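You operate a simulated robot arm through the tools that you are given. There is no shell and no other tool.

The job below is to be done with a simulated robot arm. You get a single attempt, and the scene is never put back.

## Task
Put things in order on the top of the workbench. At the end: the brown grease brush stands where the orange sensor stood; the orange sensor from the top of the workbench stands where the grey lint wad stood; the blue cartridge stands where the brown grease brush stood; the grey lint wad from the top of the workbench stands on top of the purple filter; whatever was shut is shut again. Leave all else as you found it, and nothing knocked over.

The check looks at the end state, three seconds after you hand in, the way a careful person would. Anything else that was tipped, shoved, dropped, spilled or broken makes it a failure.

## Robot
A 7-joint arm with a two-finger parallel gripper, fixed in place. Base frame: the origin is on the floor under the middle of its stand, x ahead of it, y to its left, z up; the work surface is at about z = 0.88. Units: m, degrees, N and s.
With the tool pointing down near the work surface it reaches from about 0.24 to 0.68 m from the base axis. Its first joint turns from -66.0 to 66.0 degrees. Payload 2.4 kg.
The TCP is the grasp point between the finger pads, 0.03 m short of the fingertips. In the tool frame z runs along the fingers and y along their closing line. Largest opening 0.094 m; finger width 0.028, thickness 0.01; the body of the gripper, 0.05 by 0.096 m, starts 0.055 m behind the TCP.
Orientation is told as [roll, pitch, yaw] about the base's x, y, z axes, in that order, counted from this pose: with the fingers straight down and closing along the base's y, the tool's x points along the base's -x, its y along +y and its z along -z.

## Interface
- The arm moves only by the tool move_arm. Its argument "commands" is a list that holds one entry, the list of rows, each a list of 6 numbers: the shift along the tool's x, y, z in units of 25 mm (1.0 is 25 mm), then the turn, a rotation vector about the tool's x, y, z in units of 8 degrees (1.0 is 8 degrees). In form: [[[x, y, z, rx, ry, rz], ...]]. A call has 1 to 20 rows; each row shifts and turns the commanded pose from where the row before left it, along the tool's axes as they then stand. "grip" is the gripper command, from -1 (shut) to 1 (fully open), values between in proportion, set as the call begins (left out, the last holds). A call with a number of a shift or a turn outside -1 to 1 is refused whole. Rows are played at 5 a second. More than 0.05 m and 8.6 degrees between two rows, or a gripper value outside its range, and nothing of the call is played. Where a pose cannot be reached the arm comes as near as it can. A force on the tool above 40 N (or 10 N above the force at the start of the call, whichever is more), or a blocked arm, ends the call early, and 0.2 s more pass. Each finger travels about 0.153 m/s and halts on what it meets, pressing with about 29 N; the grip force reading is that of the motor and also rises with nothing between the fingers. The clock runs only during rows and for 0.2 s after the last one: add rows that do not move to give the fingers time. It gives the time, the measured TCP pose, the force on the tool (base axes), the opening and the grip force at its end, in the units of the frame above (readings bear some noise), with the torque about the TCP (base axes, N m) and any sound that the robot's microphone picked up.
- Cameras (640 x 400 px; columns grow to the right, rows downward): "scene" is fixed at [0.0391, 0.4734, 1.4463]; the picture's right is [-0.76, -0.65, 0.00], its down [-0.36, 0.41, -0.84] and it looks along [0.55, -0.63, -0.55] (base axes); focal length 308 px, centre (320, 200). "wrist" rides on the gripper at [0.076, 0.014, -0.102] in the tool frame; the picture's right is [-0.18, 0.98, 0.00], its down [-0.75, -0.14, -0.64] and it looks along [-0.63, -0.12, 0.77] (tool axes); focal length 243 px, centre (320, 200). There is no depth. A picture from a camera that has moved, and an enlarged one, comes with that camera's place and axes in the base frame and with its lens.
- camera(camera): a new picture of that camera. No time passes.
- inspect(camera, box): a new picture of the part [left, top, right, bottom] of that camera's present view, enlarged. No time passes.
- finish_job(): hands the job in; it is judged then, once.

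Places have to be worked out from the pictures, the camera data and where the tool is seen. Open the gripper and draw the arm clear of the work before you hand the job in, unless the task says otherwise.

The tools are called after ">>>" by a JSON object that holds its "method" and its "body". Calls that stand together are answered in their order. move_arm: Moves the arm, as the interface text tells. Its arguments: {"type":"object","properties":{"commands":{"type":"array"},"grip":{"type":"number"}},"required":["commands"]} The other tools are called the same way: camera (camera) takes a picture; inspect (camera, box) takes an enlarged picture of a part of a camera's view; finish_job () hands the job in.

At the start:

```text
t: 0.0
position: [0.3902, -0.1673, 1.1779]
tcp_rot: [0.1, 0.0, 0.0]
ft_force: [0.1, -0.2, -0.6]
ft_torque: [-0.01, -0.03, -0.01]
opening: 0.0939
gripper_force: 0.0
```

scene: 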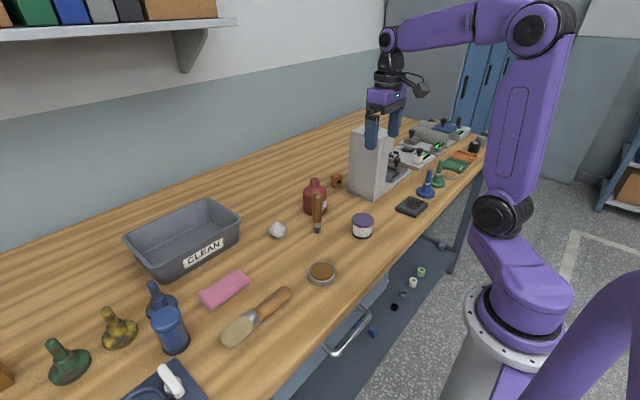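
wrist: 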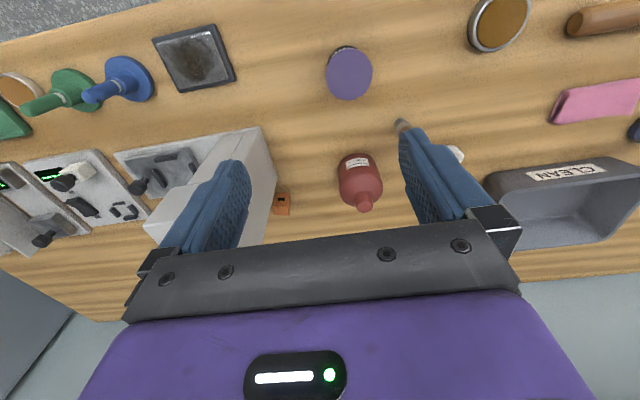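

I start by looking closely at the bench from both cameras to identify the objects before moving anything.

>>> {"method": "inspect", "body": {"camera": "scene", "box": [240, 120, 400, 220]}}

>>> {"method": "inspect", "body": {"camera": "scene", "box": [340, 100, 500, 200]}}

>>> {"method": "inspect", "body": {"camera": "scene", "box": [240, 180, 400, 280]}}

>>> {"method": "inspect", "body": {"camera": "scene", "box": [0, 260, 224, 400]}}

>>> {"method": "inspect", "body": {"camera": "scene", "box": [300, 240, 460, 340]}}

>>> {"method": "inspect", "body": {"camera": "wrist", "box": [240, 100, 480, 250]}}

```text
4.00 times, centred on (320, 170) of scene
camera zoom: at [0.0391, 0.4734, 1.4463], right [-0.76, -0.65, 0.0], down [-0.36, 0.41, -0.84], along [0.55, -0.63, -0.55], focal length 1233 px, centre (320, 320)
```

zoom: 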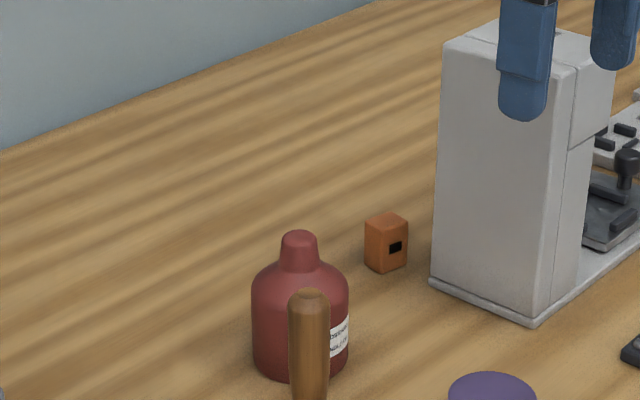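

```text
4.00 times, centred on (420, 150) of scene
camera zoom: at [0.0391, 0.4734, 1.4463], right [-0.76, -0.65, 0.0], down [-0.36, 0.41, -0.84], along [0.55, -0.63, -0.55], focal length 1233 px, centre (-80, 400)
```

zoom: 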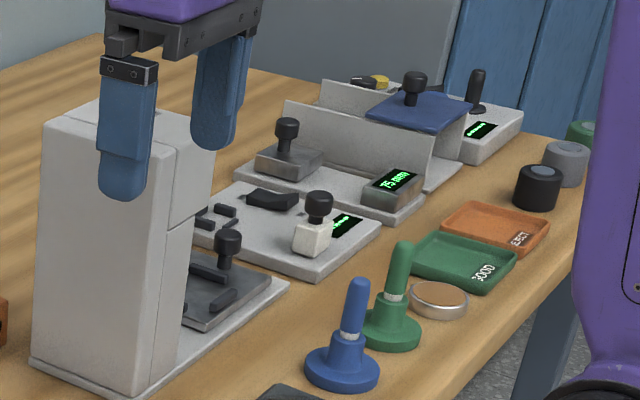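

```text
4.00 times, centred on (320, 230) of scene
camera zoom: at [0.0391, 0.4734, 1.4463], right [-0.76, -0.65, 0.0], down [-0.36, 0.41, -0.84], along [0.55, -0.63, -0.55], focal length 1233 px, centre (320, 80)
```

zoom: 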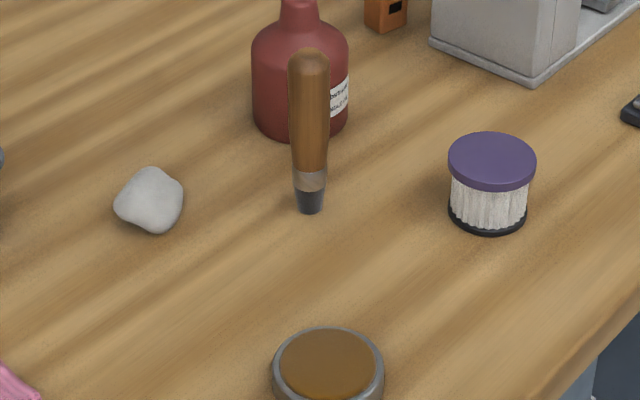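

```text
2.86 times, centred on (112, 330) of scene
camera zoom: at [0.0391, 0.4734, 1.4463], right [-0.76, -0.65, 0.0], down [-0.36, 0.41, -0.84], along [0.55, -0.63, -0.55], focal length 881 px, centre (914, -171)
```

zoom: 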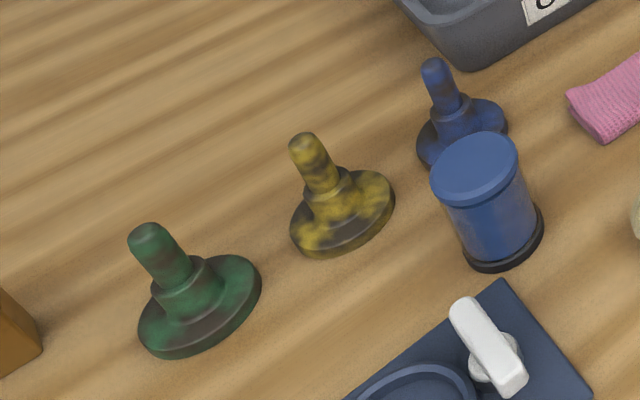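

```text
4.00 times, centred on (380, 290) of scene
camera zoom: at [0.0391, 0.4734, 1.4463], right [-0.76, -0.65, 0.0], down [-0.36, 0.41, -0.84], along [0.55, -0.63, -0.55], focal length 1233 px, centre (80, -160)
```

zoom: 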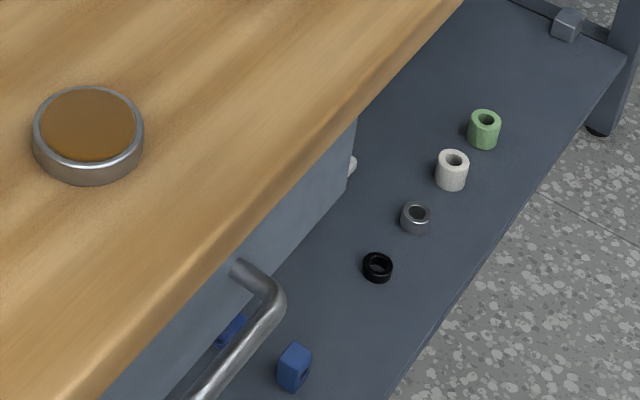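

```text
2.67 times, centred on (360, 175) of wrist
camera zoom: at [0.3133, -0.1522, 1.2801], right [0.18, 0.98, 0.0], down [0.75, -0.14, 0.64], along [0.63, -0.12, -0.77], focal length 647 px, centre (213, 267)
```

zoom: 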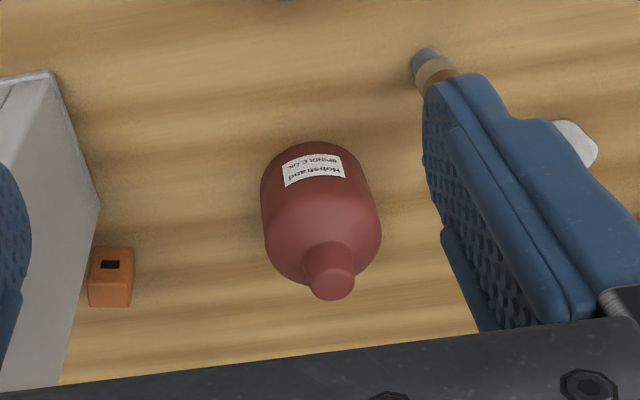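

The brush appears to stand near (0.49,-0.05), the sensor near (0.62,-0.30), the lint wad near (0.58,0.03), the filter near (0.40,-0.13), and a blue cylinder near (0.48,0.39). I check more parts of the scene for other candidates (drawer, bin, lower shelf) before moving.

>>> {"method": "inspect", "body": {"camera": "scene", "box": [120, 270, 280, 370]}}

>>> {"method": "inspect", "body": {"camera": "scene", "box": [100, 300, 260, 400]}}

>>> {"method": "inspect", "body": {"camera": "scene", "box": [110, 180, 270, 280]}}

>>> {"method": "inspect", "body": {"camera": "scene", "box": [280, 300, 440, 400]}}

>>> {"method": "inspect", "body": {"camera": "scene", "box": [0, 0, 240, 150]}}

>>> {"method": "inspect", "body": {"camera": "scene", "box": [400, 110, 500, 172]}}

```text
4.00 times, centred on (200, 320) of scene
camera zoom: at [0.0391, 0.4734, 1.4463], right [-0.76, -0.65, 0.0], down [-0.36, 0.41, -0.84], along [0.55, -0.63, -0.55], focal length 1233 px, centre (800, -280)
```

zoom: 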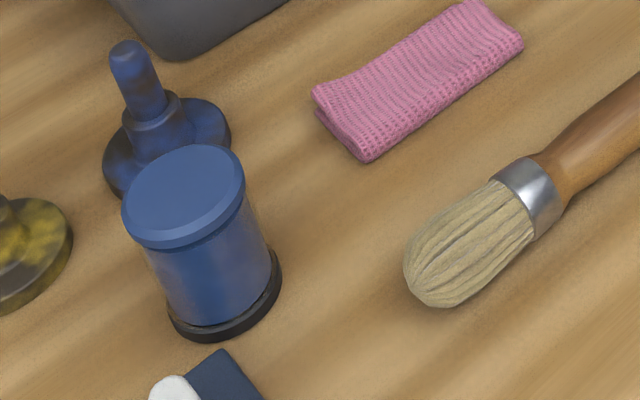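

```text
4.00 times, centred on (180, 350) of scene
camera zoom: at [0.0391, 0.4734, 1.4463], right [-0.76, -0.65, 0.0], down [-0.36, 0.41, -0.84], along [0.55, -0.63, -0.55], focal length 1233 px, centre (880, -400)
```

zoom: 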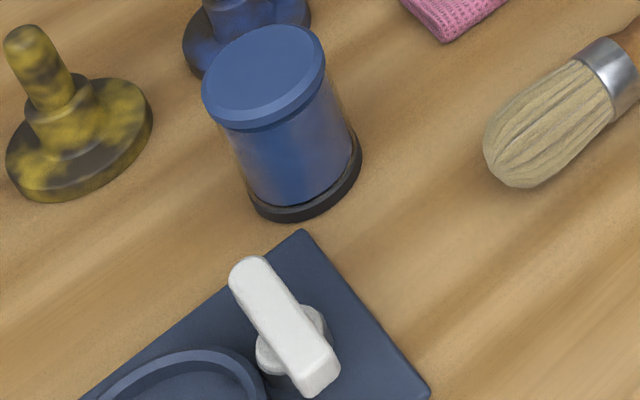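

```text
4.00 times, centred on (190, 230) of scene
camera zoom: at [0.0391, 0.4734, 1.4463], right [-0.76, -0.65, 0.0], down [-0.36, 0.41, -0.84], along [0.55, -0.63, -0.55], focal length 1233 px, centre (840, 80)
```

zoom: 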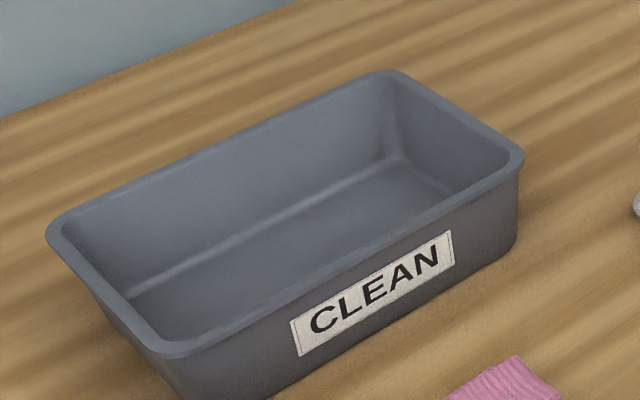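

```text
4.00 times, centred on (360, 350) of scene
camera zoom: at [0.0391, 0.4734, 1.4463], right [-0.76, -0.65, 0.0], down [-0.36, 0.41, -0.84], along [0.55, -0.63, -0.55], focal length 1233 px, centre (160, -400)
```

zoom: 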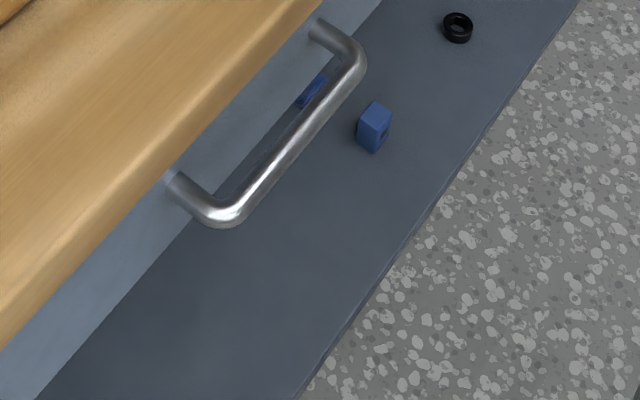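

```text
2.67 times, centred on (120, 75) of scene
camera zoom: at [0.0391, 0.4734, 1.4463], right [-0.76, -0.65, 0.0], down [-0.36, 0.41, -0.84], along [0.55, -0.63, -0.55], focal length 822 px, centre (853, 533)
```

zoom: 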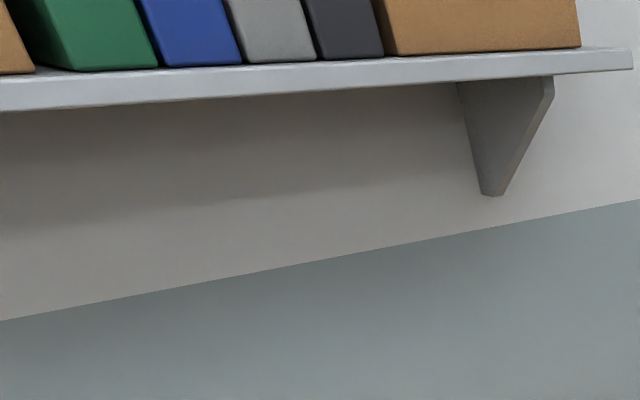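

```text
6.40 times, centred on (450, 141) of scene
camera zoom: at [0.0391, 0.4734, 1.4463], right [-0.76, -0.65, 0.0], down [-0.36, 0.41, -0.84], along [0.55, -0.63, -0.55], focal length 1973 px, centre (-512, 578)
```

zoom: 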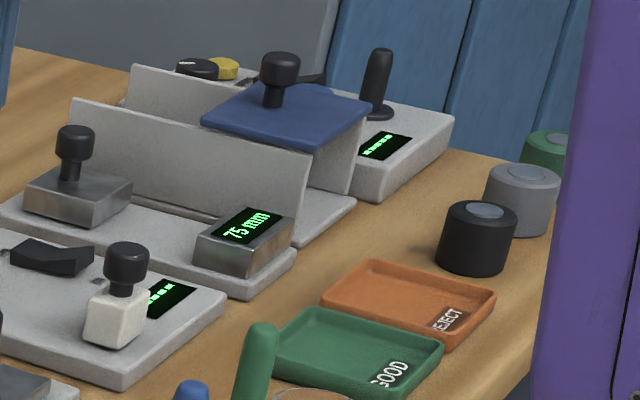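

The blue capped cylinder with a black base ring near (0.48,0.39) looks like the cartridge. I move the arm at its present safe height toward the wad and brush to get closer wrist views.

>>> {"method": "move_arm", "body": {"commands": [[[-0.6, 1, 0, 0, 0, 0], [-0.6, 1, 0, 0, 0, 0], [-0.6, 1, 0, 0, 0, 0], [-0.6, 1, 0, 0, 0, 0], [0, 1, 0, 0, 0, 0], [0, 1, 0, 0, 0, 0], [0, 1, 0, 0, 0, 0], [0, 1, 0, 0, 0, 0], [0, 0, 0, 0, 0, 0]]], "grip": 1}}

>>> {"method": "camera", "body": {"camera": "wrist"}}

>>> {"method": "camera", "body": {"camera": "scene"}}

```text
t: 2.0
position: [0.4499, 0.0336, 1.1785]
tcp_rot: [0.0, 0.1, -0.1]
ft_force: [-0.7, 0.1, -0.3]
ft_torque: [0.01, 0.02, -0.01]
opening: 0.094
gripper_force: 0.1
```

```text
taken
camera wrist: at [0.3735, 0.0486, 1.2803], right [0.18, 0.98, 0.0], down [0.75, -0.14, 0.64], along [0.63, -0.12, -0.77], focal length 243 px, centre (320, 200)
```

wrist: 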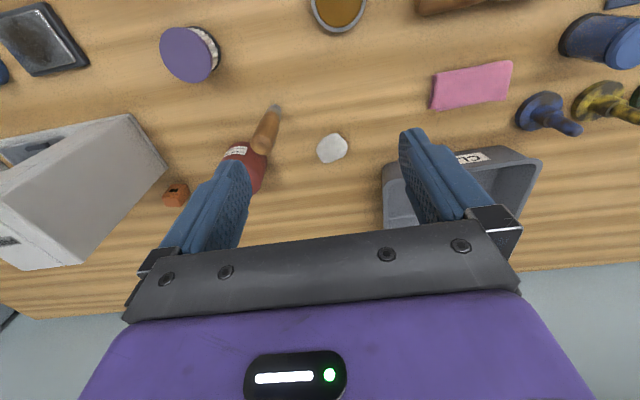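

```text
taken
```

scene: 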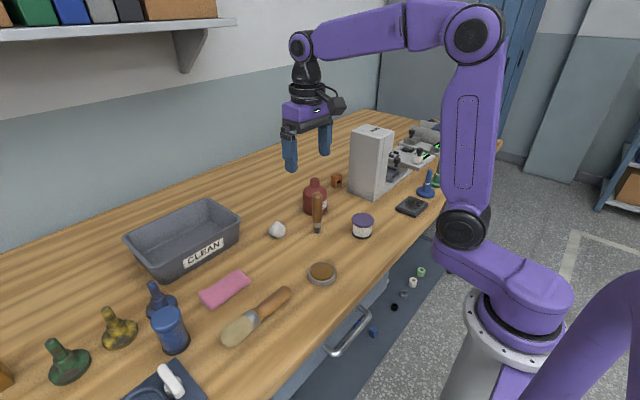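

The wad, brush, filter and bottle are visible in the wrist view and match my scene estimates. I zoom in for shape details.

>>> {"method": "inspect", "body": {"camera": "wrist", "box": [240, 80, 400, 180]}}

>>> {"method": "inspect", "body": {"camera": "wrist", "box": [110, 130, 270, 230]}}

>>> {"method": "inspect", "body": {"camera": "wrist", "box": [480, 0, 640, 100]}}

>>> {"method": "inspect", "body": {"camera": "scene", "box": [250, 160, 350, 222]}}

>>> {"method": "inspect", "body": {"camera": "scene", "box": [250, 200, 350, 262]}}

```text
4.00 times, centred on (320, 130) of wrist
camera zoom: at [0.3735, 0.0486, 1.2803], right [0.18, 0.98, 0.0], down [0.75, -0.14, 0.64], along [0.63, -0.12, -0.77], focal length 970 px, centre (320, 480)
```

zoom: 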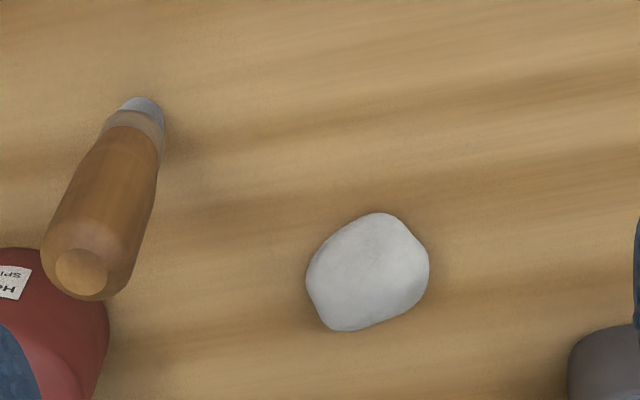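

```text
4.00 times, centred on (190, 180) of wrist
camera zoom: at [0.3735, 0.0486, 1.2803], right [0.18, 0.98, 0.0], down [0.75, -0.14, 0.64], along [0.63, -0.12, -0.77], focal length 970 px, centre (840, 280)
```

zoom: 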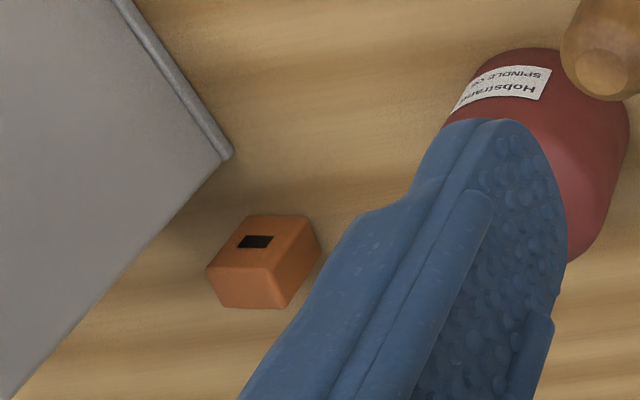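

```text
4.00 times, centred on (560, 50) of wrist
camera zoom: at [0.3735, 0.0486, 1.2803], right [0.18, 0.98, 0.0], down [0.75, -0.14, 0.64], along [0.63, -0.12, -0.77], focal length 970 px, centre (-640, 800)
```

zoom: 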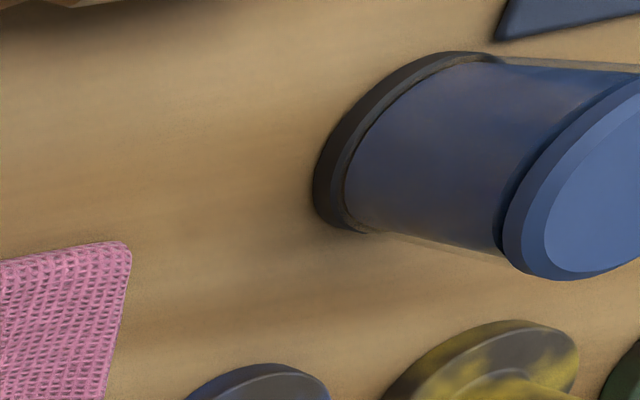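

```text
6.40 times, centred on (300, 191) of scene
camera zoom: at [0.0391, 0.4734, 1.4463], right [-0.76, -0.65, 0.0], down [-0.36, 0.41, -0.84], along [0.55, -0.63, -0.55], focal length 1973 px, centre (448, 258)
```

zoom: 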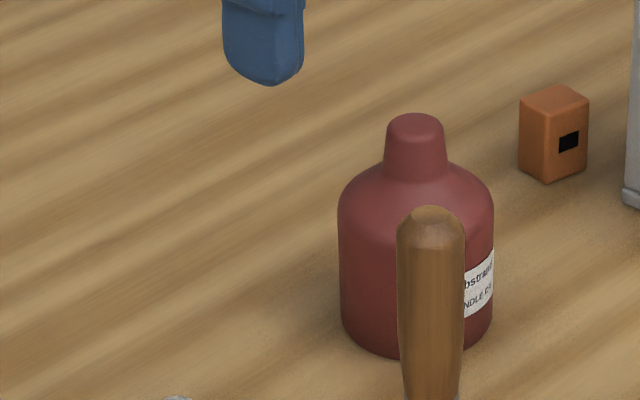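

```text
6.40 times, centred on (300, 231) of scene
camera zoom: at [0.0391, 0.4734, 1.4463], right [-0.76, -0.65, 0.0], down [-0.36, 0.41, -0.84], along [0.55, -0.63, -0.55], focal length 1973 px, centre (448, 2)
```

zoom: 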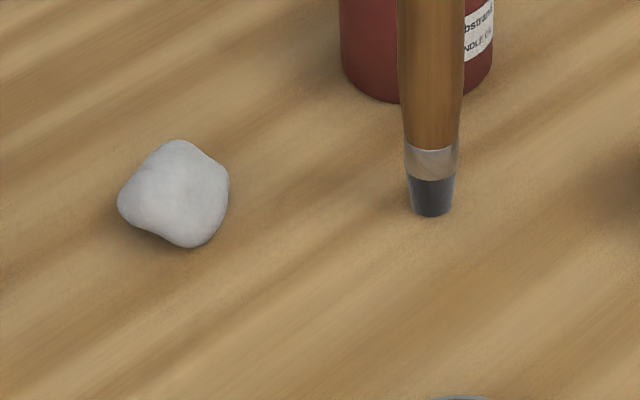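

The blue cylinder seems to have a clear sleeve round a blue body, so I want to know whether it is the cartridge itself or something inside a closed container. I move above that area at the same height for a closer look.

>>> {"method": "move_arm", "body": {"commands": [[[0.3, 1, 0, 0, 0, 0], [0.3, 1, 0, 0, 0, 0], [0.3, 1, 0, 0, 0, 0], [0.3, 1, 0, 0, 0, 0], [0.3, 1, 0, 0, 0, 0], [0.3, 1, 0, 0, 0, 0], [0.3, 1, 0, 0, 0, 0], [0.3, 1, 0, 0, 0, 0], [0.3, 1, 0, 0, 0, 0], [0.3, 1, 0, 0, 0, 0], [0.3, 1, 0, 0, 0, 0], [0.3, 1, 0, 0, 0, 0], [0.3, 1, 0, 0, 0, 0], [0.3, 1, 0, 0, 0, 0], [0, 0, 0, 0, 0, 0]]]}}

>>> {"method": "camera", "body": {"camera": "wrist"}}

>>> {"method": "camera", "body": {"camera": "scene"}}

```text
t: 5.2
position: [0.3438, 0.3844, 1.178]
tcp_rot: [0.0, 0.0, 0.0]
ft_force: [-0.3, 0.6, -0.5]
ft_torque: [-0.03, 0.03, 0.01]
opening: 0.0937
gripper_force: 0.0
```

```text
taken
camera wrist: at [0.2683, 0.3986, 1.2813], right [0.18, 0.98, 0.0], down [0.75, -0.14, 0.64], along [0.63, -0.12, -0.77], focal length 243 px, centre (320, 200)
```

wrist: 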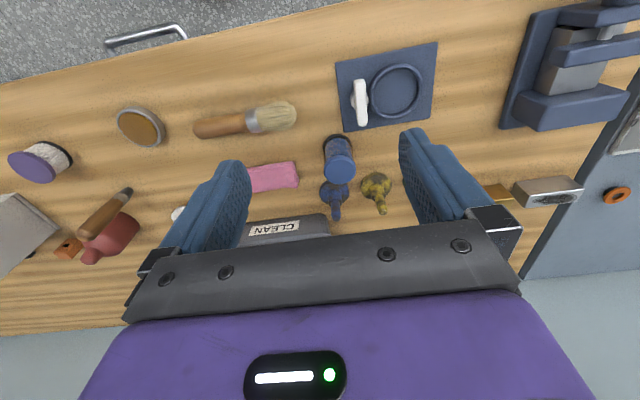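

```text
taken
```

scene: 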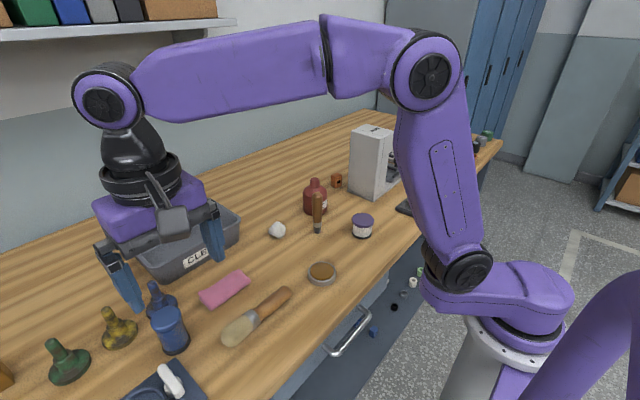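

>>> {"method": "inspect", "body": {"camera": "wrist", "box": [290, 120, 390, 182]}}

>>> {"method": "inspect", "body": {"camera": "wrist", "box": [320, 30, 480, 130]}}

>>> {"method": "inspect", "body": {"camera": "scene", "box": [130, 290, 210, 340]}}

>>> {"method": "inspect", "body": {"camera": "wrist", "box": [480, 0, 640, 210]}}

>>> {"method": "inspect", "body": {"camera": "wrist", "box": [60, 0, 220, 100]}}

```text
6.40 times, centred on (340, 151) of wrist
camera zoom: at [0.2683, 0.3986, 1.2813], right [0.18, 0.98, 0.0], down [0.75, -0.14, 0.64], along [0.63, -0.12, -0.77], focal length 1553 px, centre (192, 514)
```

zoom: 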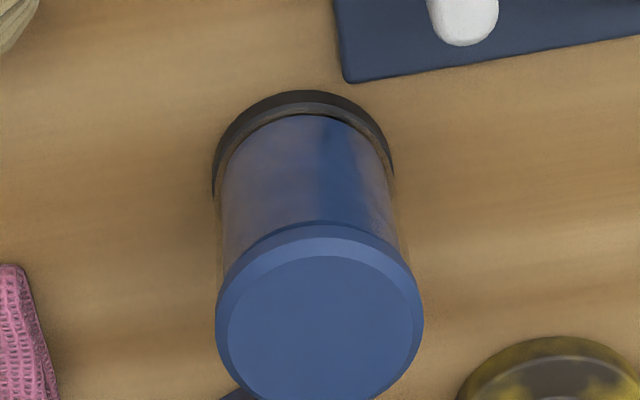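

```text
4.00 times, centred on (400, 80) of wrist
camera zoom: at [0.2683, 0.3986, 1.2813], right [0.18, 0.98, 0.0], down [0.75, -0.14, 0.64], along [0.63, -0.12, -0.77], focal length 970 px, centre (0, 680)
```

zoom: 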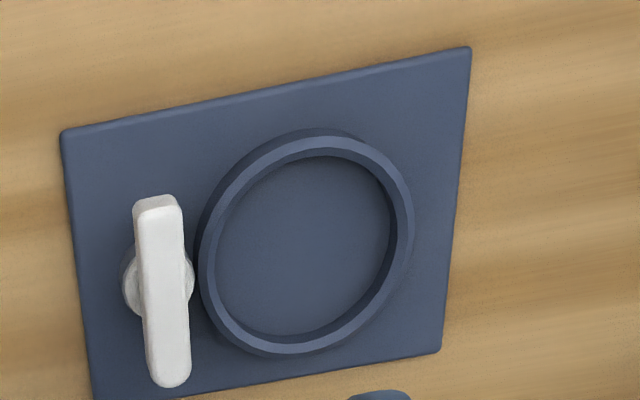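

```text
8.00 times, centred on (170, 315) of scene
camera zoom: at [0.0391, 0.4734, 1.4463], right [-0.76, -0.65, 0.0], down [-0.36, 0.41, -0.84], along [0.55, -0.63, -0.55], focal length 2467 px, centre (1520, -720)
```

zoom: 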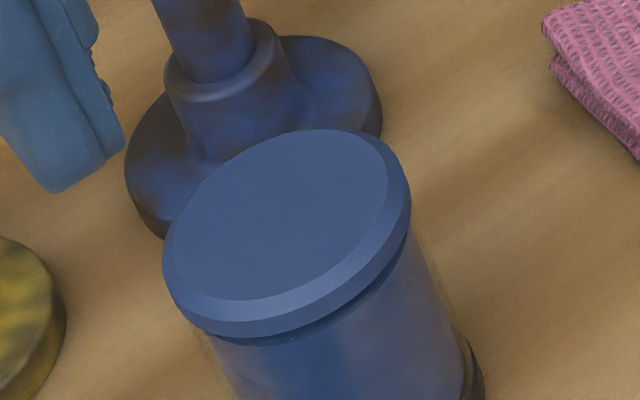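

```text
1.90 times, centred on (560, 105) of wrist
camera zoom: at [0.2683, 0.3986, 1.2813], right [0.18, 0.98, 0.0], down [0.75, -0.14, 0.64], along [0.63, -0.12, -0.77], focal length 462 px, centre (-137, 381)
```

zoom: 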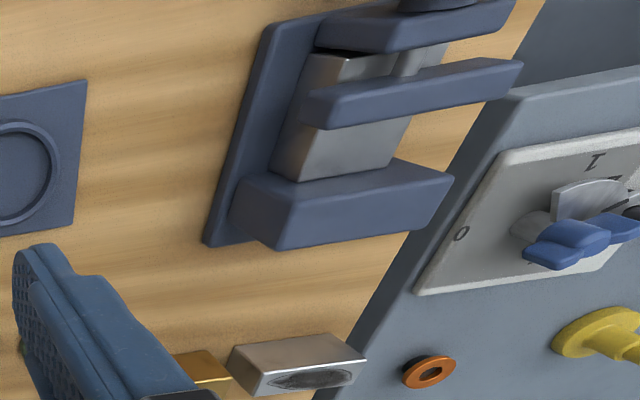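

```text
4.00 times, centred on (140, 50) of wrist
camera zoom: at [0.2683, 0.3986, 1.2813], right [0.18, 0.98, 0.0], down [0.75, -0.14, 0.64], along [0.63, -0.12, -0.77], focal length 970 px, centre (1040, 800)
```

zoom: 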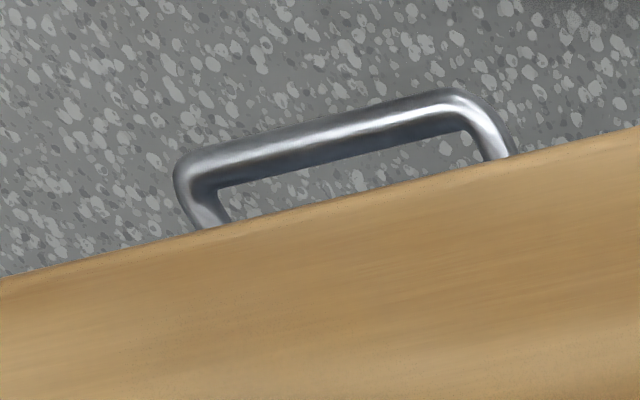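

The blue object has a blue cap, a glossy tube body and a black base ring. I move a bit lower and closer to see whether it is one solid piece.

>>> {"method": "move_arm", "body": {"commands": [[[0.4, 0, 1, 0, 0, 0], [0.4, 0, 1, 0, 0, 0], [0.4, 0, 1, 0, 0, 0], [0, 0, 1, 0, 0, 0], [0, 0, 0.5, 0, 0, 0], [0, 0, 0, 0, 0, 0]]]}}

>>> {"method": "camera", "body": {"camera": "wrist"}}

>>> {"method": "inspect", "body": {"camera": "wrist", "box": [280, 120, 400, 195]}}

```text
t: 6.6
position: [0.3155, 0.3829, 1.0649]
tcp_rot: [0.1, 0.0, 0.0]
ft_force: [0.3, 0.0, 0.2]
ft_torque: [0.02, 0.0, -0.01]
opening: 0.094
gripper_force: 0.0
```

```text
taken
camera wrist: at [0.2382, 0.3976, 1.1677], right [0.18, 0.98, 0.0], down [0.75, -0.14, 0.64], along [0.63, -0.12, -0.77], focal length 243 px, centre (320, 200)
```

wrist: 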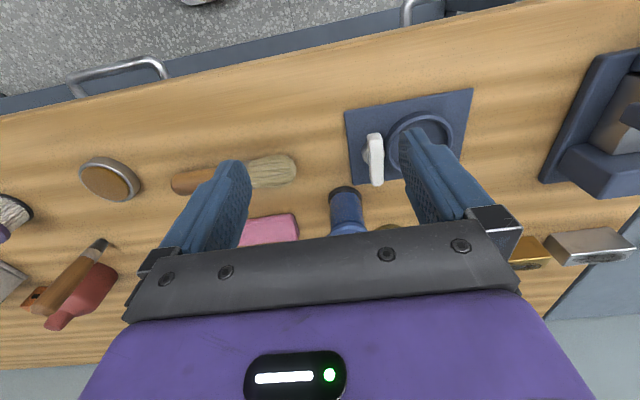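

```text
5.33 times, centred on (340, 158) of wrist
camera zoom: at [0.2382, 0.3976, 1.1677], right [0.18, 0.98, 0.0], down [0.75, -0.14, 0.64], along [0.63, -0.12, -0.77], focal length 1294 px, centre (213, 427)
```

zoom: 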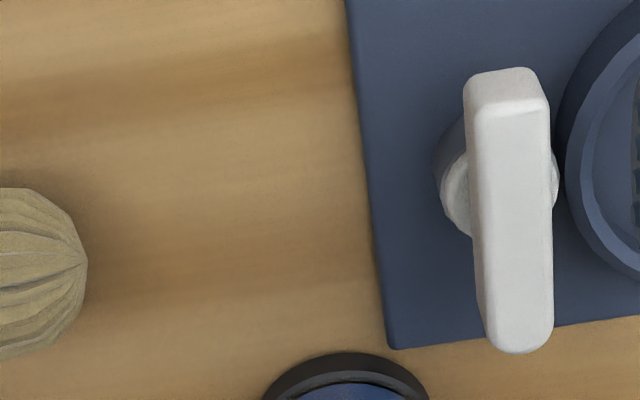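

The cylinder is partly hidden by the gripper now; I move forward 5 cm to bring it into the clear part of the view between the fingers.

>>> {"method": "move_arm", "body": {"commands": [[[-1, 0, 0, 0, 0, 0], [-1, 0, 0, 0, 0, 0], [-0.4, 0, 0, 0, 0, 0], [0, 0, 0, 0, 0, 0]]]}}

>>> {"method": "inspect", "body": {"camera": "wrist", "box": [280, 120, 400, 195]}}

>>> {"method": "inspect", "body": {"camera": "wrist", "box": [240, 100, 440, 225]}}

```text
t: 7.6
position: [0.375, 0.3833, 1.0644]
tcp_rot: [0.0, 0.0, -0.1]
ft_force: [0.4, 0.7, -0.7]
ft_torque: [0.02, 0.01, -0.04]
opening: 0.0939
gripper_force: 0.0
```

```text
5.33 times, centred on (340, 158) of wrist
camera zoom: at [0.2984, 0.3983, 1.1674], right [0.18, 0.98, 0.0], down [0.75, -0.14, 0.64], along [0.63, -0.12, -0.77], focal length 1294 px, centre (213, 427)
```

zoom: 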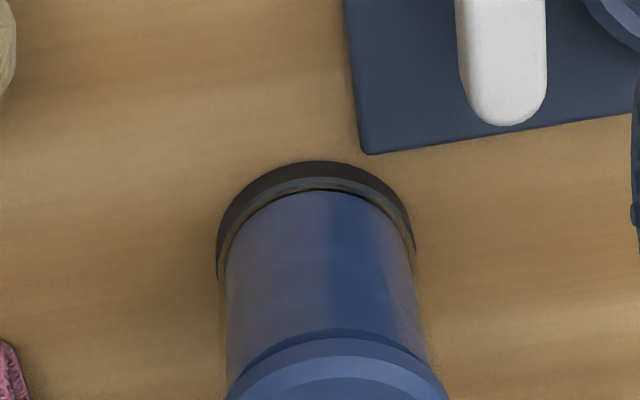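

```text
3.20 times, centred on (340, 162) of wrist
camera zoom: at [0.2984, 0.3983, 1.1674], right [0.18, 0.98, 0.0], down [0.75, -0.14, 0.64], along [0.63, -0.12, -0.77], focal length 776 px, centre (256, 320)
```

zoom: 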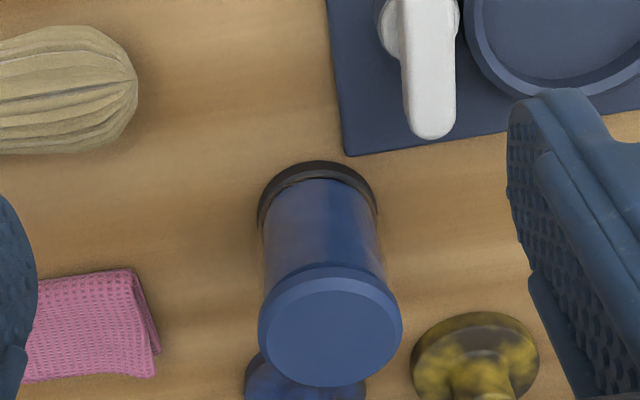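

It is one piece: cap, clear tube with a blue core, and base ring, so I take it as the blue cartridge, centred near (0.479, 0.392). Nothing needs opening, so I begin with the lint wad by rising and flying to a hover above it, near (0.578, 0.030).

>>> {"method": "move_arm", "body": {"commands": [[[0, 0, -1, 0, 0, 0], [0, 0, -1, 0, 0, 0], [0, 0, -0.5, 0, 0, 0], [-0.541, -0.941, 0, 0, 0, 0], [-0.541, -0.941, 0, 0, 0, 0], [-0.541, -0.941, 0, 0, 0, 0], [-0.541, -0.941, 0, 0, 0, 0], [-0.541, -0.941, 0, 0, 0, 0], [-0.541, -0.941, 0, 0, 0, 0], [-0.541, -0.941, 0, 0, 0, 0], [-0.541, -0.941, 0, 0, 0, 0], [-0.541, -0.941, 0, 0, 0, 0], [-0.541, -0.941, 0, 0, 0, 0], [-0.541, -0.941, 0, 0, 0, 0], [-0.541, -0.941, 0, 0, 0, 0], [-0.541, -0.941, 0, 0, 0, 0], [-0.541, -0.941, 0, 0, 0, 0], [-0.541, -0.941, 0, 0, 0, 0], [0, 0, 0, 0, 0, 0]]]}}

>>> {"method": "camera", "body": {"camera": "wrist"}}

>>> {"method": "inspect", "body": {"camera": "wrist", "box": [240, 60, 400, 160]}}

>>> {"method": "camera", "body": {"camera": "scene"}}

```text
t: 11.6
position: [0.576, 0.0309, 1.1281]
tcp_rot: [0.0, 0.0, 0.2]
ft_force: [0.3, -0.3, -1.0]
ft_torque: [-0.02, -0.02, -0.01]
opening: 0.0938
gripper_force: 0.0
```

```text
taken
camera wrist: at [0.5001, 0.0459, 1.2306], right [0.18, 0.98, 0.0], down [0.75, -0.14, 0.64], along [0.63, -0.12, -0.77], focal length 243 px, centre (320, 200)
```

wrist: 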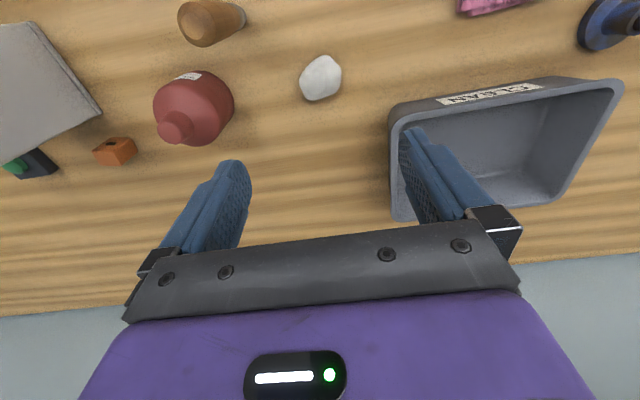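

```text
4.00 times, centred on (320, 110) of wrist
camera zoom: at [0.5001, 0.0459, 1.2306], right [0.18, 0.98, 0.0], down [0.75, -0.14, 0.64], along [0.63, -0.12, -0.77], focal length 970 px, centre (320, 560)
```

zoom: 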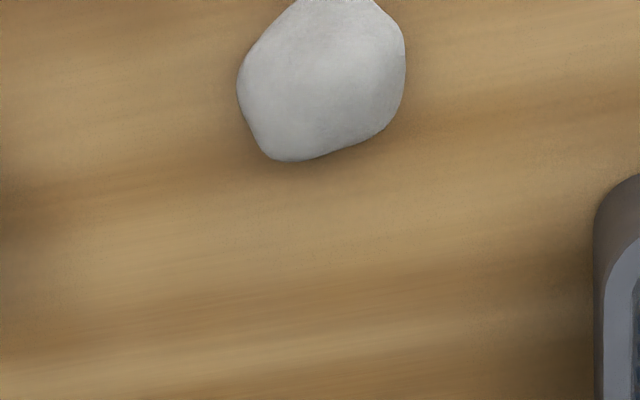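

```text
taken
```

scene: 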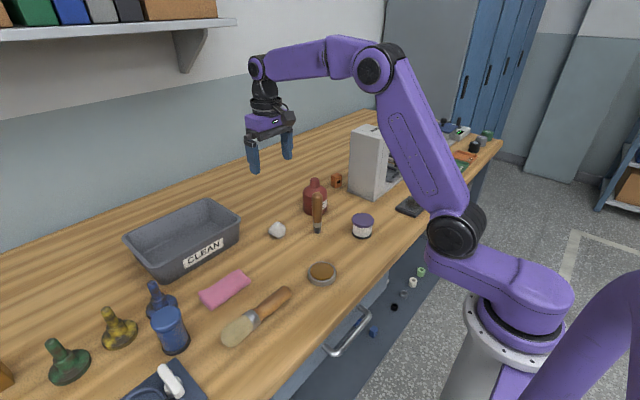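

The wad's outline centres at about (0.580, 0.030), nearly under the TCP. I descend part way with a 4 mm forward correction, then check before closing.

>>> {"method": "move_arm", "body": {"commands": [[[-0.16, -0.03, 0.8, 0, 0, 0], [0, 0, 0.9, 0, 0, 0], [0, 0, 0.9, 0, 0, 0], [0, 0, 0.9, 0, 0, 0], [0, 0, 0.9, 0, 0, 0], [0, 0, 0.9, 0, 0, 0], [0, 0, 0.9, 0, 0, 0], [0, 0, 0.4, 0, 0, 0], [0, 0, 0, 0, 0, 0]]]}}

>>> {"method": "camera", "body": {"camera": "wrist"}}

>>> {"method": "inspect", "body": {"camera": "scene", "box": [230, 150, 350, 225]}}

>>> {"method": "inspect", "body": {"camera": "scene", "box": [220, 180, 340, 255]}}

```text
t: 13.6
position: [0.5807, 0.0285, 0.9602]
tcp_rot: [0.0, 0.0, -0.1]
ft_force: [0.4, -0.5, 0.4]
ft_torque: [0.04, -0.01, 0.05]
opening: 0.0939
gripper_force: 0.1
```

```text
taken
camera wrist: at [0.5035, 0.0441, 1.0633], right [0.18, 0.98, 0.0], down [0.75, -0.14, 0.64], along [0.63, -0.12, -0.77], focal length 243 px, centre (320, 200)
```

wrist: 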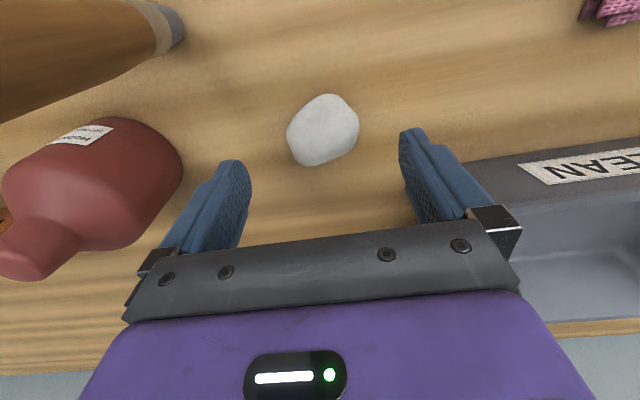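

```text
5.33 times, centred on (290, 188) of scene
camera zoom: at [0.0391, 0.4734, 1.4463], right [-0.76, -0.65, 0.0], down [-0.36, 0.41, -0.84], along [0.55, -0.63, -0.55], focal length 1644 px, centre (480, 267)
```

zoom: 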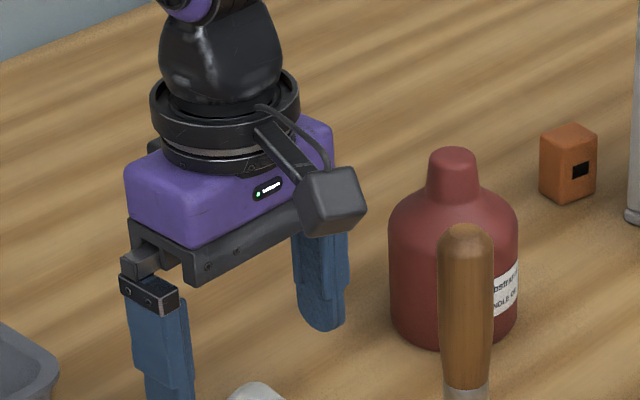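

```text
5.33 times, centred on (280, 218) of scene
camera zoom: at [0.0391, 0.4734, 1.4463], right [-0.76, -0.65, 0.0], down [-0.36, 0.41, -0.84], along [0.55, -0.63, -0.55], focal length 1644 px, centre (533, 107)
```

zoom: 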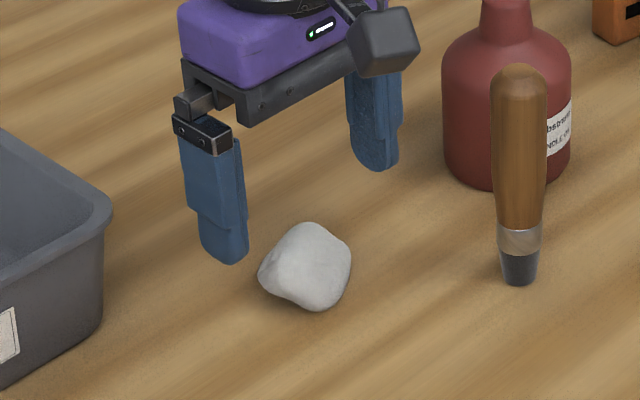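

The wad lies between the open fingers, about 2 mm off in y. I go down to z≈0.915 (fingertips about 5 mm above the bench) and check the force before closing.

>>> {"method": "move_arm", "body": {"commands": [[[0.06, 0.05, 0.6, 0, 0, 0], [0, 0, 0.6, 0, 0, 0], [0, 0, 0.6, 0, 0, 0], [0, 0, 0, 0, 0, 0]]]}}

>>> {"method": "inspect", "body": {"camera": "scene", "box": [220, 180, 340, 255]}}

>>> {"method": "camera", "body": {"camera": "wrist"}}

```text
t: 14.6
position: [0.5787, 0.0335, 0.916]
tcp_rot: [0.0, 0.0, 0.1]
ft_force: [0.6, 0.0, 0.5]
ft_torque: [0.0, 0.02, 0.02]
opening: 0.0941
gripper_force: 0.0
```

```text
5.33 times, centred on (280, 218) of scene
camera zoom: at [0.0391, 0.4734, 1.4463], right [-0.76, -0.65, 0.0], down [-0.36, 0.41, -0.84], along [0.55, -0.63, -0.55], focal length 1644 px, centre (533, 107)
```

zoom: 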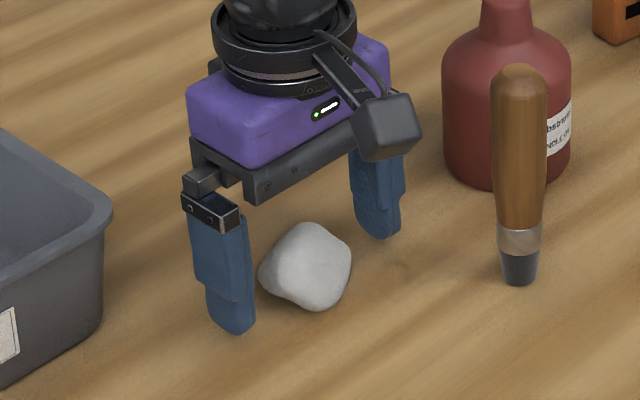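

```text
taken
camera wrist: at [0.5025, 0.0462, 1.0194], right [0.18, 0.98, 0.0], down [0.75, -0.14, 0.64], along [0.63, -0.12, -0.77], focal length 243 px, centre (320, 200)
```

wrist: 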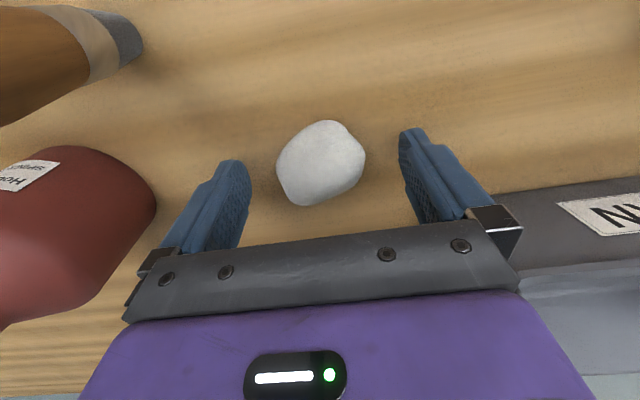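

The wad is centred between the fingers with no contact force. I close the gripper and hold for half a second.

>>> {"method": "move_arm", "body": {"commands": [[[0, 0, 0, 0, 0, 0], [0, 0, 0, 0, 0, 0], [0, 0, 0, 0, 0, 0], [0, 0, 0, 0, 0, 0]]], "grip": -1}}

>>> {"method": "camera", "body": {"camera": "wrist"}}

>>> {"method": "inspect", "body": {"camera": "scene", "box": [220, 180, 340, 255]}}

```text
t: 15.6
position: [0.5797, 0.0314, 0.9178]
tcp_rot: [-0.1, 0.0, 0.1]
ft_force: [-0.2, 1.1, 1.3]
ft_torque: [0.03, 0.0, -0.02]
opening: 0.0488
gripper_force: 29.3
```

```text
taken
camera wrist: at [0.5025, 0.0462, 1.0196], right [0.18, 0.98, 0.0], down [0.75, -0.14, 0.64], along [0.63, -0.12, -0.77], focal length 243 px, centre (320, 200)
```

wrist: 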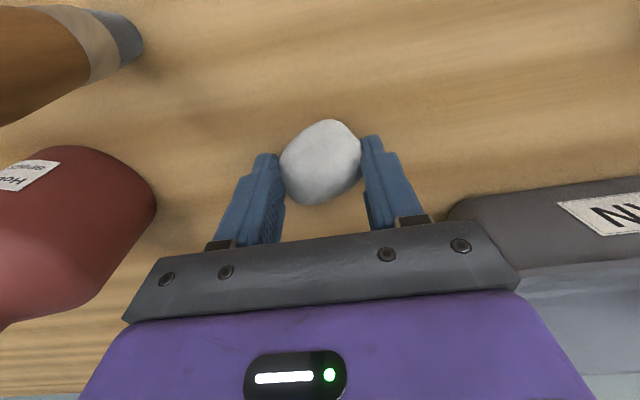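

```text
5.33 times, centred on (280, 218) of scene
camera zoom: at [0.0391, 0.4734, 1.4463], right [-0.76, -0.65, 0.0], down [-0.36, 0.41, -0.84], along [0.55, -0.63, -0.55], focal length 1644 px, centre (533, 107)
```

zoom: 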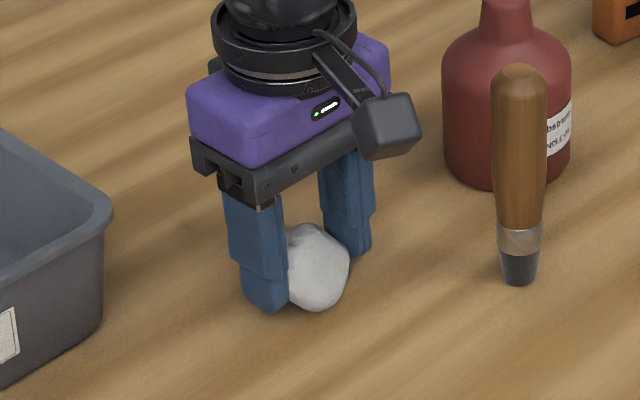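

The wad is gripped at an opening of 49 mm. I lift it straight up to about z=1.13, high enough to pass over the brush.

>>> {"method": "move_arm", "body": {"commands": [[[0, 0, -0.5, 0, 0, 0], [0, 0, -1, 0, 0, 0], [0, 0, -1, 0, 0, 0], [0, 0, -1, 0, 0, 0], [0, 0, -1, 0, 0, 0], [0, 0, -1, 0, 0, 0], [0, 0, -1, 0, 0, 0], [0, 0, -1, 0, 0, 0], [0, 0, -1, 0, 0, 0], [0, 0, 0, 0, 0, 0]]]}}

>>> {"method": "camera", "body": {"camera": "wrist"}}

```text
t: 17.8
position: [0.5798, 0.0309, 1.1315]
tcp_rot: [-0.1, 0.1, 0.1]
ft_force: [-0.3, -0.1, -0.3]
ft_torque: [0.0, 0.01, -0.02]
opening: 0.0481
gripper_force: 28.9
```

```text
taken
camera wrist: at [0.5022, 0.0463, 1.2331], right [0.18, 0.98, 0.0], down [0.75, -0.14, 0.64], along [0.63, -0.12, -0.77], focal length 243 px, centre (320, 200)
```

wrist: 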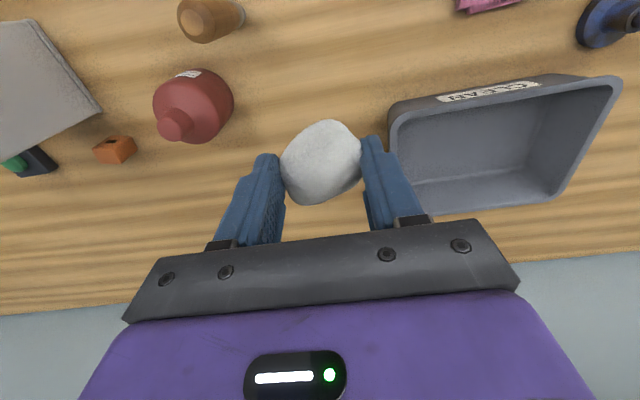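

The wad is lifted cleanly. I move over the filter near (0.40,-0.13), staying at z≈1.13.

>>> {"method": "move_arm", "body": {"commands": [[[0.895, -0.815, 0, 0, 0, 0], [0.895, -0.815, 0, 0, 0, 0], [0.895, -0.815, 0, 0, 0, 0], [0.895, -0.815, 0, 0, 0, 0], [0.895, -0.815, 0, 0, 0, 0], [0.895, -0.815, 0, 0, 0, 0], [0.895, -0.815, 0, 0, 0, 0], [0.895, -0.815, 0, 0, 0, 0], [0, 0, 0, 0, 0, 0]]]}}

>>> {"method": "camera", "body": {"camera": "wrist"}}

>>> {"method": "inspect", "body": {"camera": "wrist", "box": [260, 40, 380, 115]}}

>>> {"method": "camera", "body": {"camera": "scene"}}

```text
t: 19.8
position: [0.4004, -0.1328, 1.1309]
tcp_rot: [0.1, 0.0, 0.0]
ft_force: [0.1, 0.0, -0.9]
ft_torque: [0.02, -0.02, -0.01]
opening: 0.0483
gripper_force: 29.3
```

```text
taken
camera wrist: at [0.3244, -0.1182, 1.2338], right [0.18, 0.98, 0.0], down [0.75, -0.14, 0.64], along [0.63, -0.12, -0.77], focal length 243 px, centre (320, 200)
```

wrist: 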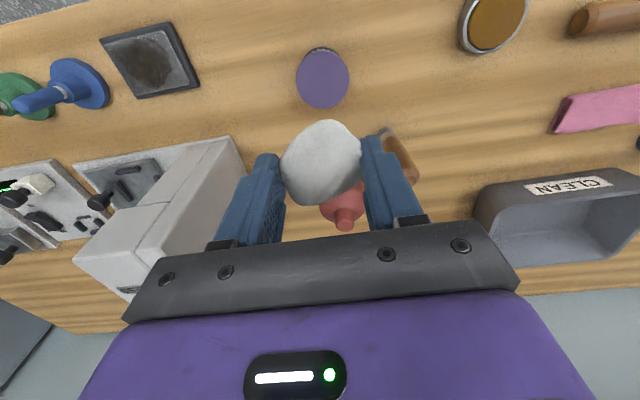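

```text
5.33 times, centred on (320, 78) of wrist
camera zoom: at [0.3244, -0.1182, 1.2338], right [0.18, 0.98, 0.0], down [0.75, -0.14, 0.64], along [0.63, -0.12, -0.77], focal length 1294 px, centre (320, 853)
```

zoom: 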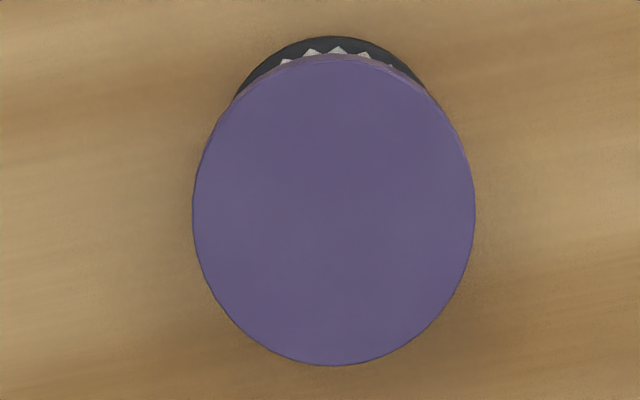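

```text
taken
```

scene: 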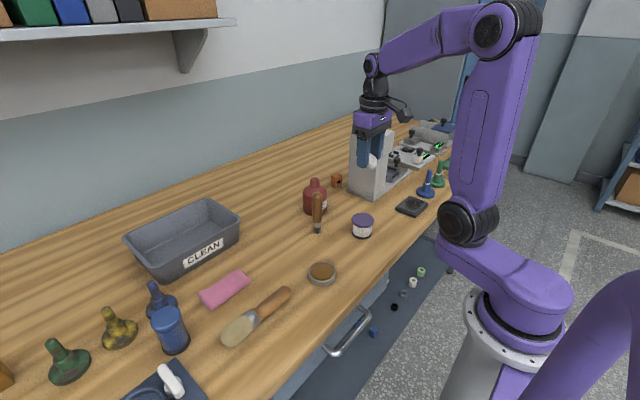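

The filter's cap is about 3 mm to +y of the TCP. I zoom the fixed camera on the filter to pin down its height before lowering.

>>> {"method": "inspect", "body": {"camera": "scene", "box": [330, 205, 394, 245]}}

>>> {"method": "inspect", "body": {"camera": "scene", "box": [340, 130, 404, 170]}}

```text
10.00 times, centred on (362, 225) of scene
camera zoom: at [0.0391, 0.4734, 1.4463], right [-0.76, -0.65, 0.0], down [-0.36, 0.41, -0.84], along [0.55, -0.63, -0.55], focal length 3083 px, centre (-100, -50)
```

zoom: 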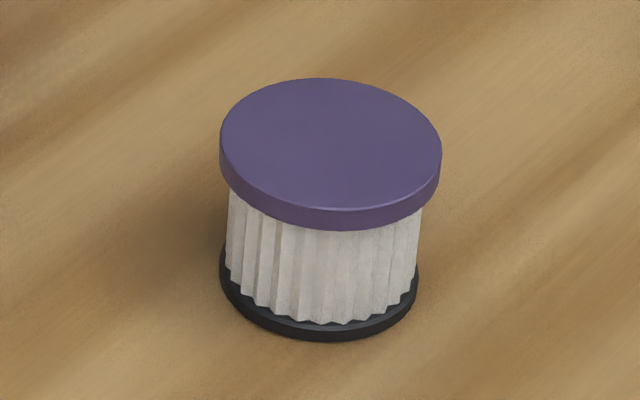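

```text
10.00 times, centred on (372, 150) of scene
camera zoom: at [0.0391, 0.4734, 1.4463], right [-0.76, -0.65, 0.0], down [-0.36, 0.41, -0.84], along [0.55, -0.63, -0.55], focal length 3083 px, centre (-200, 700)
```

zoom: 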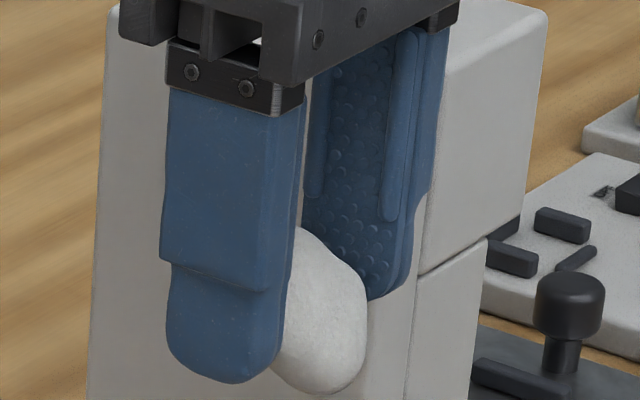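

The filter top comes out at roughly z=0.923–0.929, so the wad's underside (about 36 mm below the TCP) should touch near TCP z≈0.963. I descend to 0.975 with the 3 mm y correction and look.

>>> {"method": "move_arm", "body": {"commands": [[[0, 0.12, 0.5, 0, 0, 0], [0, 0, 1, 0, 0, 0], [0, 0, 1, 0, 0, 0], [0, 0, 1, 0, 0, 0], [0, 0, 1, 0, 0, 0], [0, 0, 1, 0, 0, 0], [0, 0, 0.7, 0, 0, 0], [0, 0, 0, 0, 0, 0]]]}}

>>> {"method": "inspect", "body": {"camera": "scene", "box": [322, 190, 402, 240]}}

>>> {"method": "inspect", "body": {"camera": "wrist", "box": [220, 90, 420, 215]}}

```text
t: 21.6
position: [0.4003, -0.1303, 0.9745]
tcp_rot: [0.0, 0.1, 0.0]
ft_force: [0.3, 0.5, -0.2]
ft_torque: [-0.01, 0.0, -0.01]
opening: 0.0476
gripper_force: 29.1
```

```text
8.00 times, centred on (362, 215) of scene
camera zoom: at [0.0391, 0.4734, 1.4463], right [-0.76, -0.65, 0.0], down [-0.36, 0.41, -0.84], along [0.55, -0.63, -0.55], focal length 2467 px, centre (-16, 80)
```

zoom: 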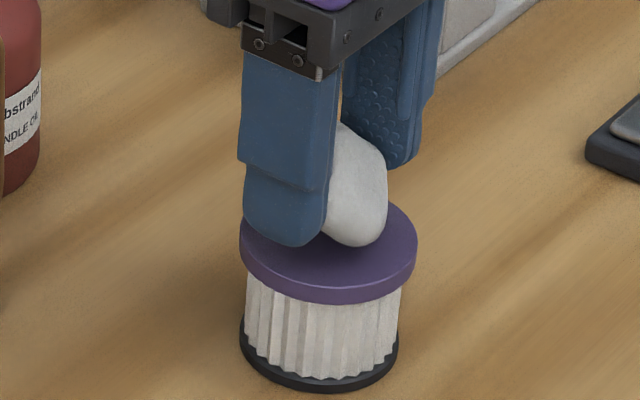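

```text
3.20 times, centred on (320, 152) of wrist
camera zoom: at [0.324, -0.1151, 1.0772], right [0.18, 0.98, 0.0], down [0.75, -0.14, 0.64], along [0.63, -0.12, -0.77], focal length 776 px, centre (320, 352)
```

zoom: 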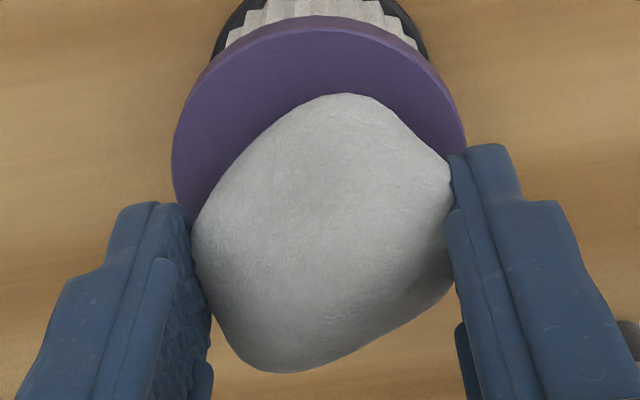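

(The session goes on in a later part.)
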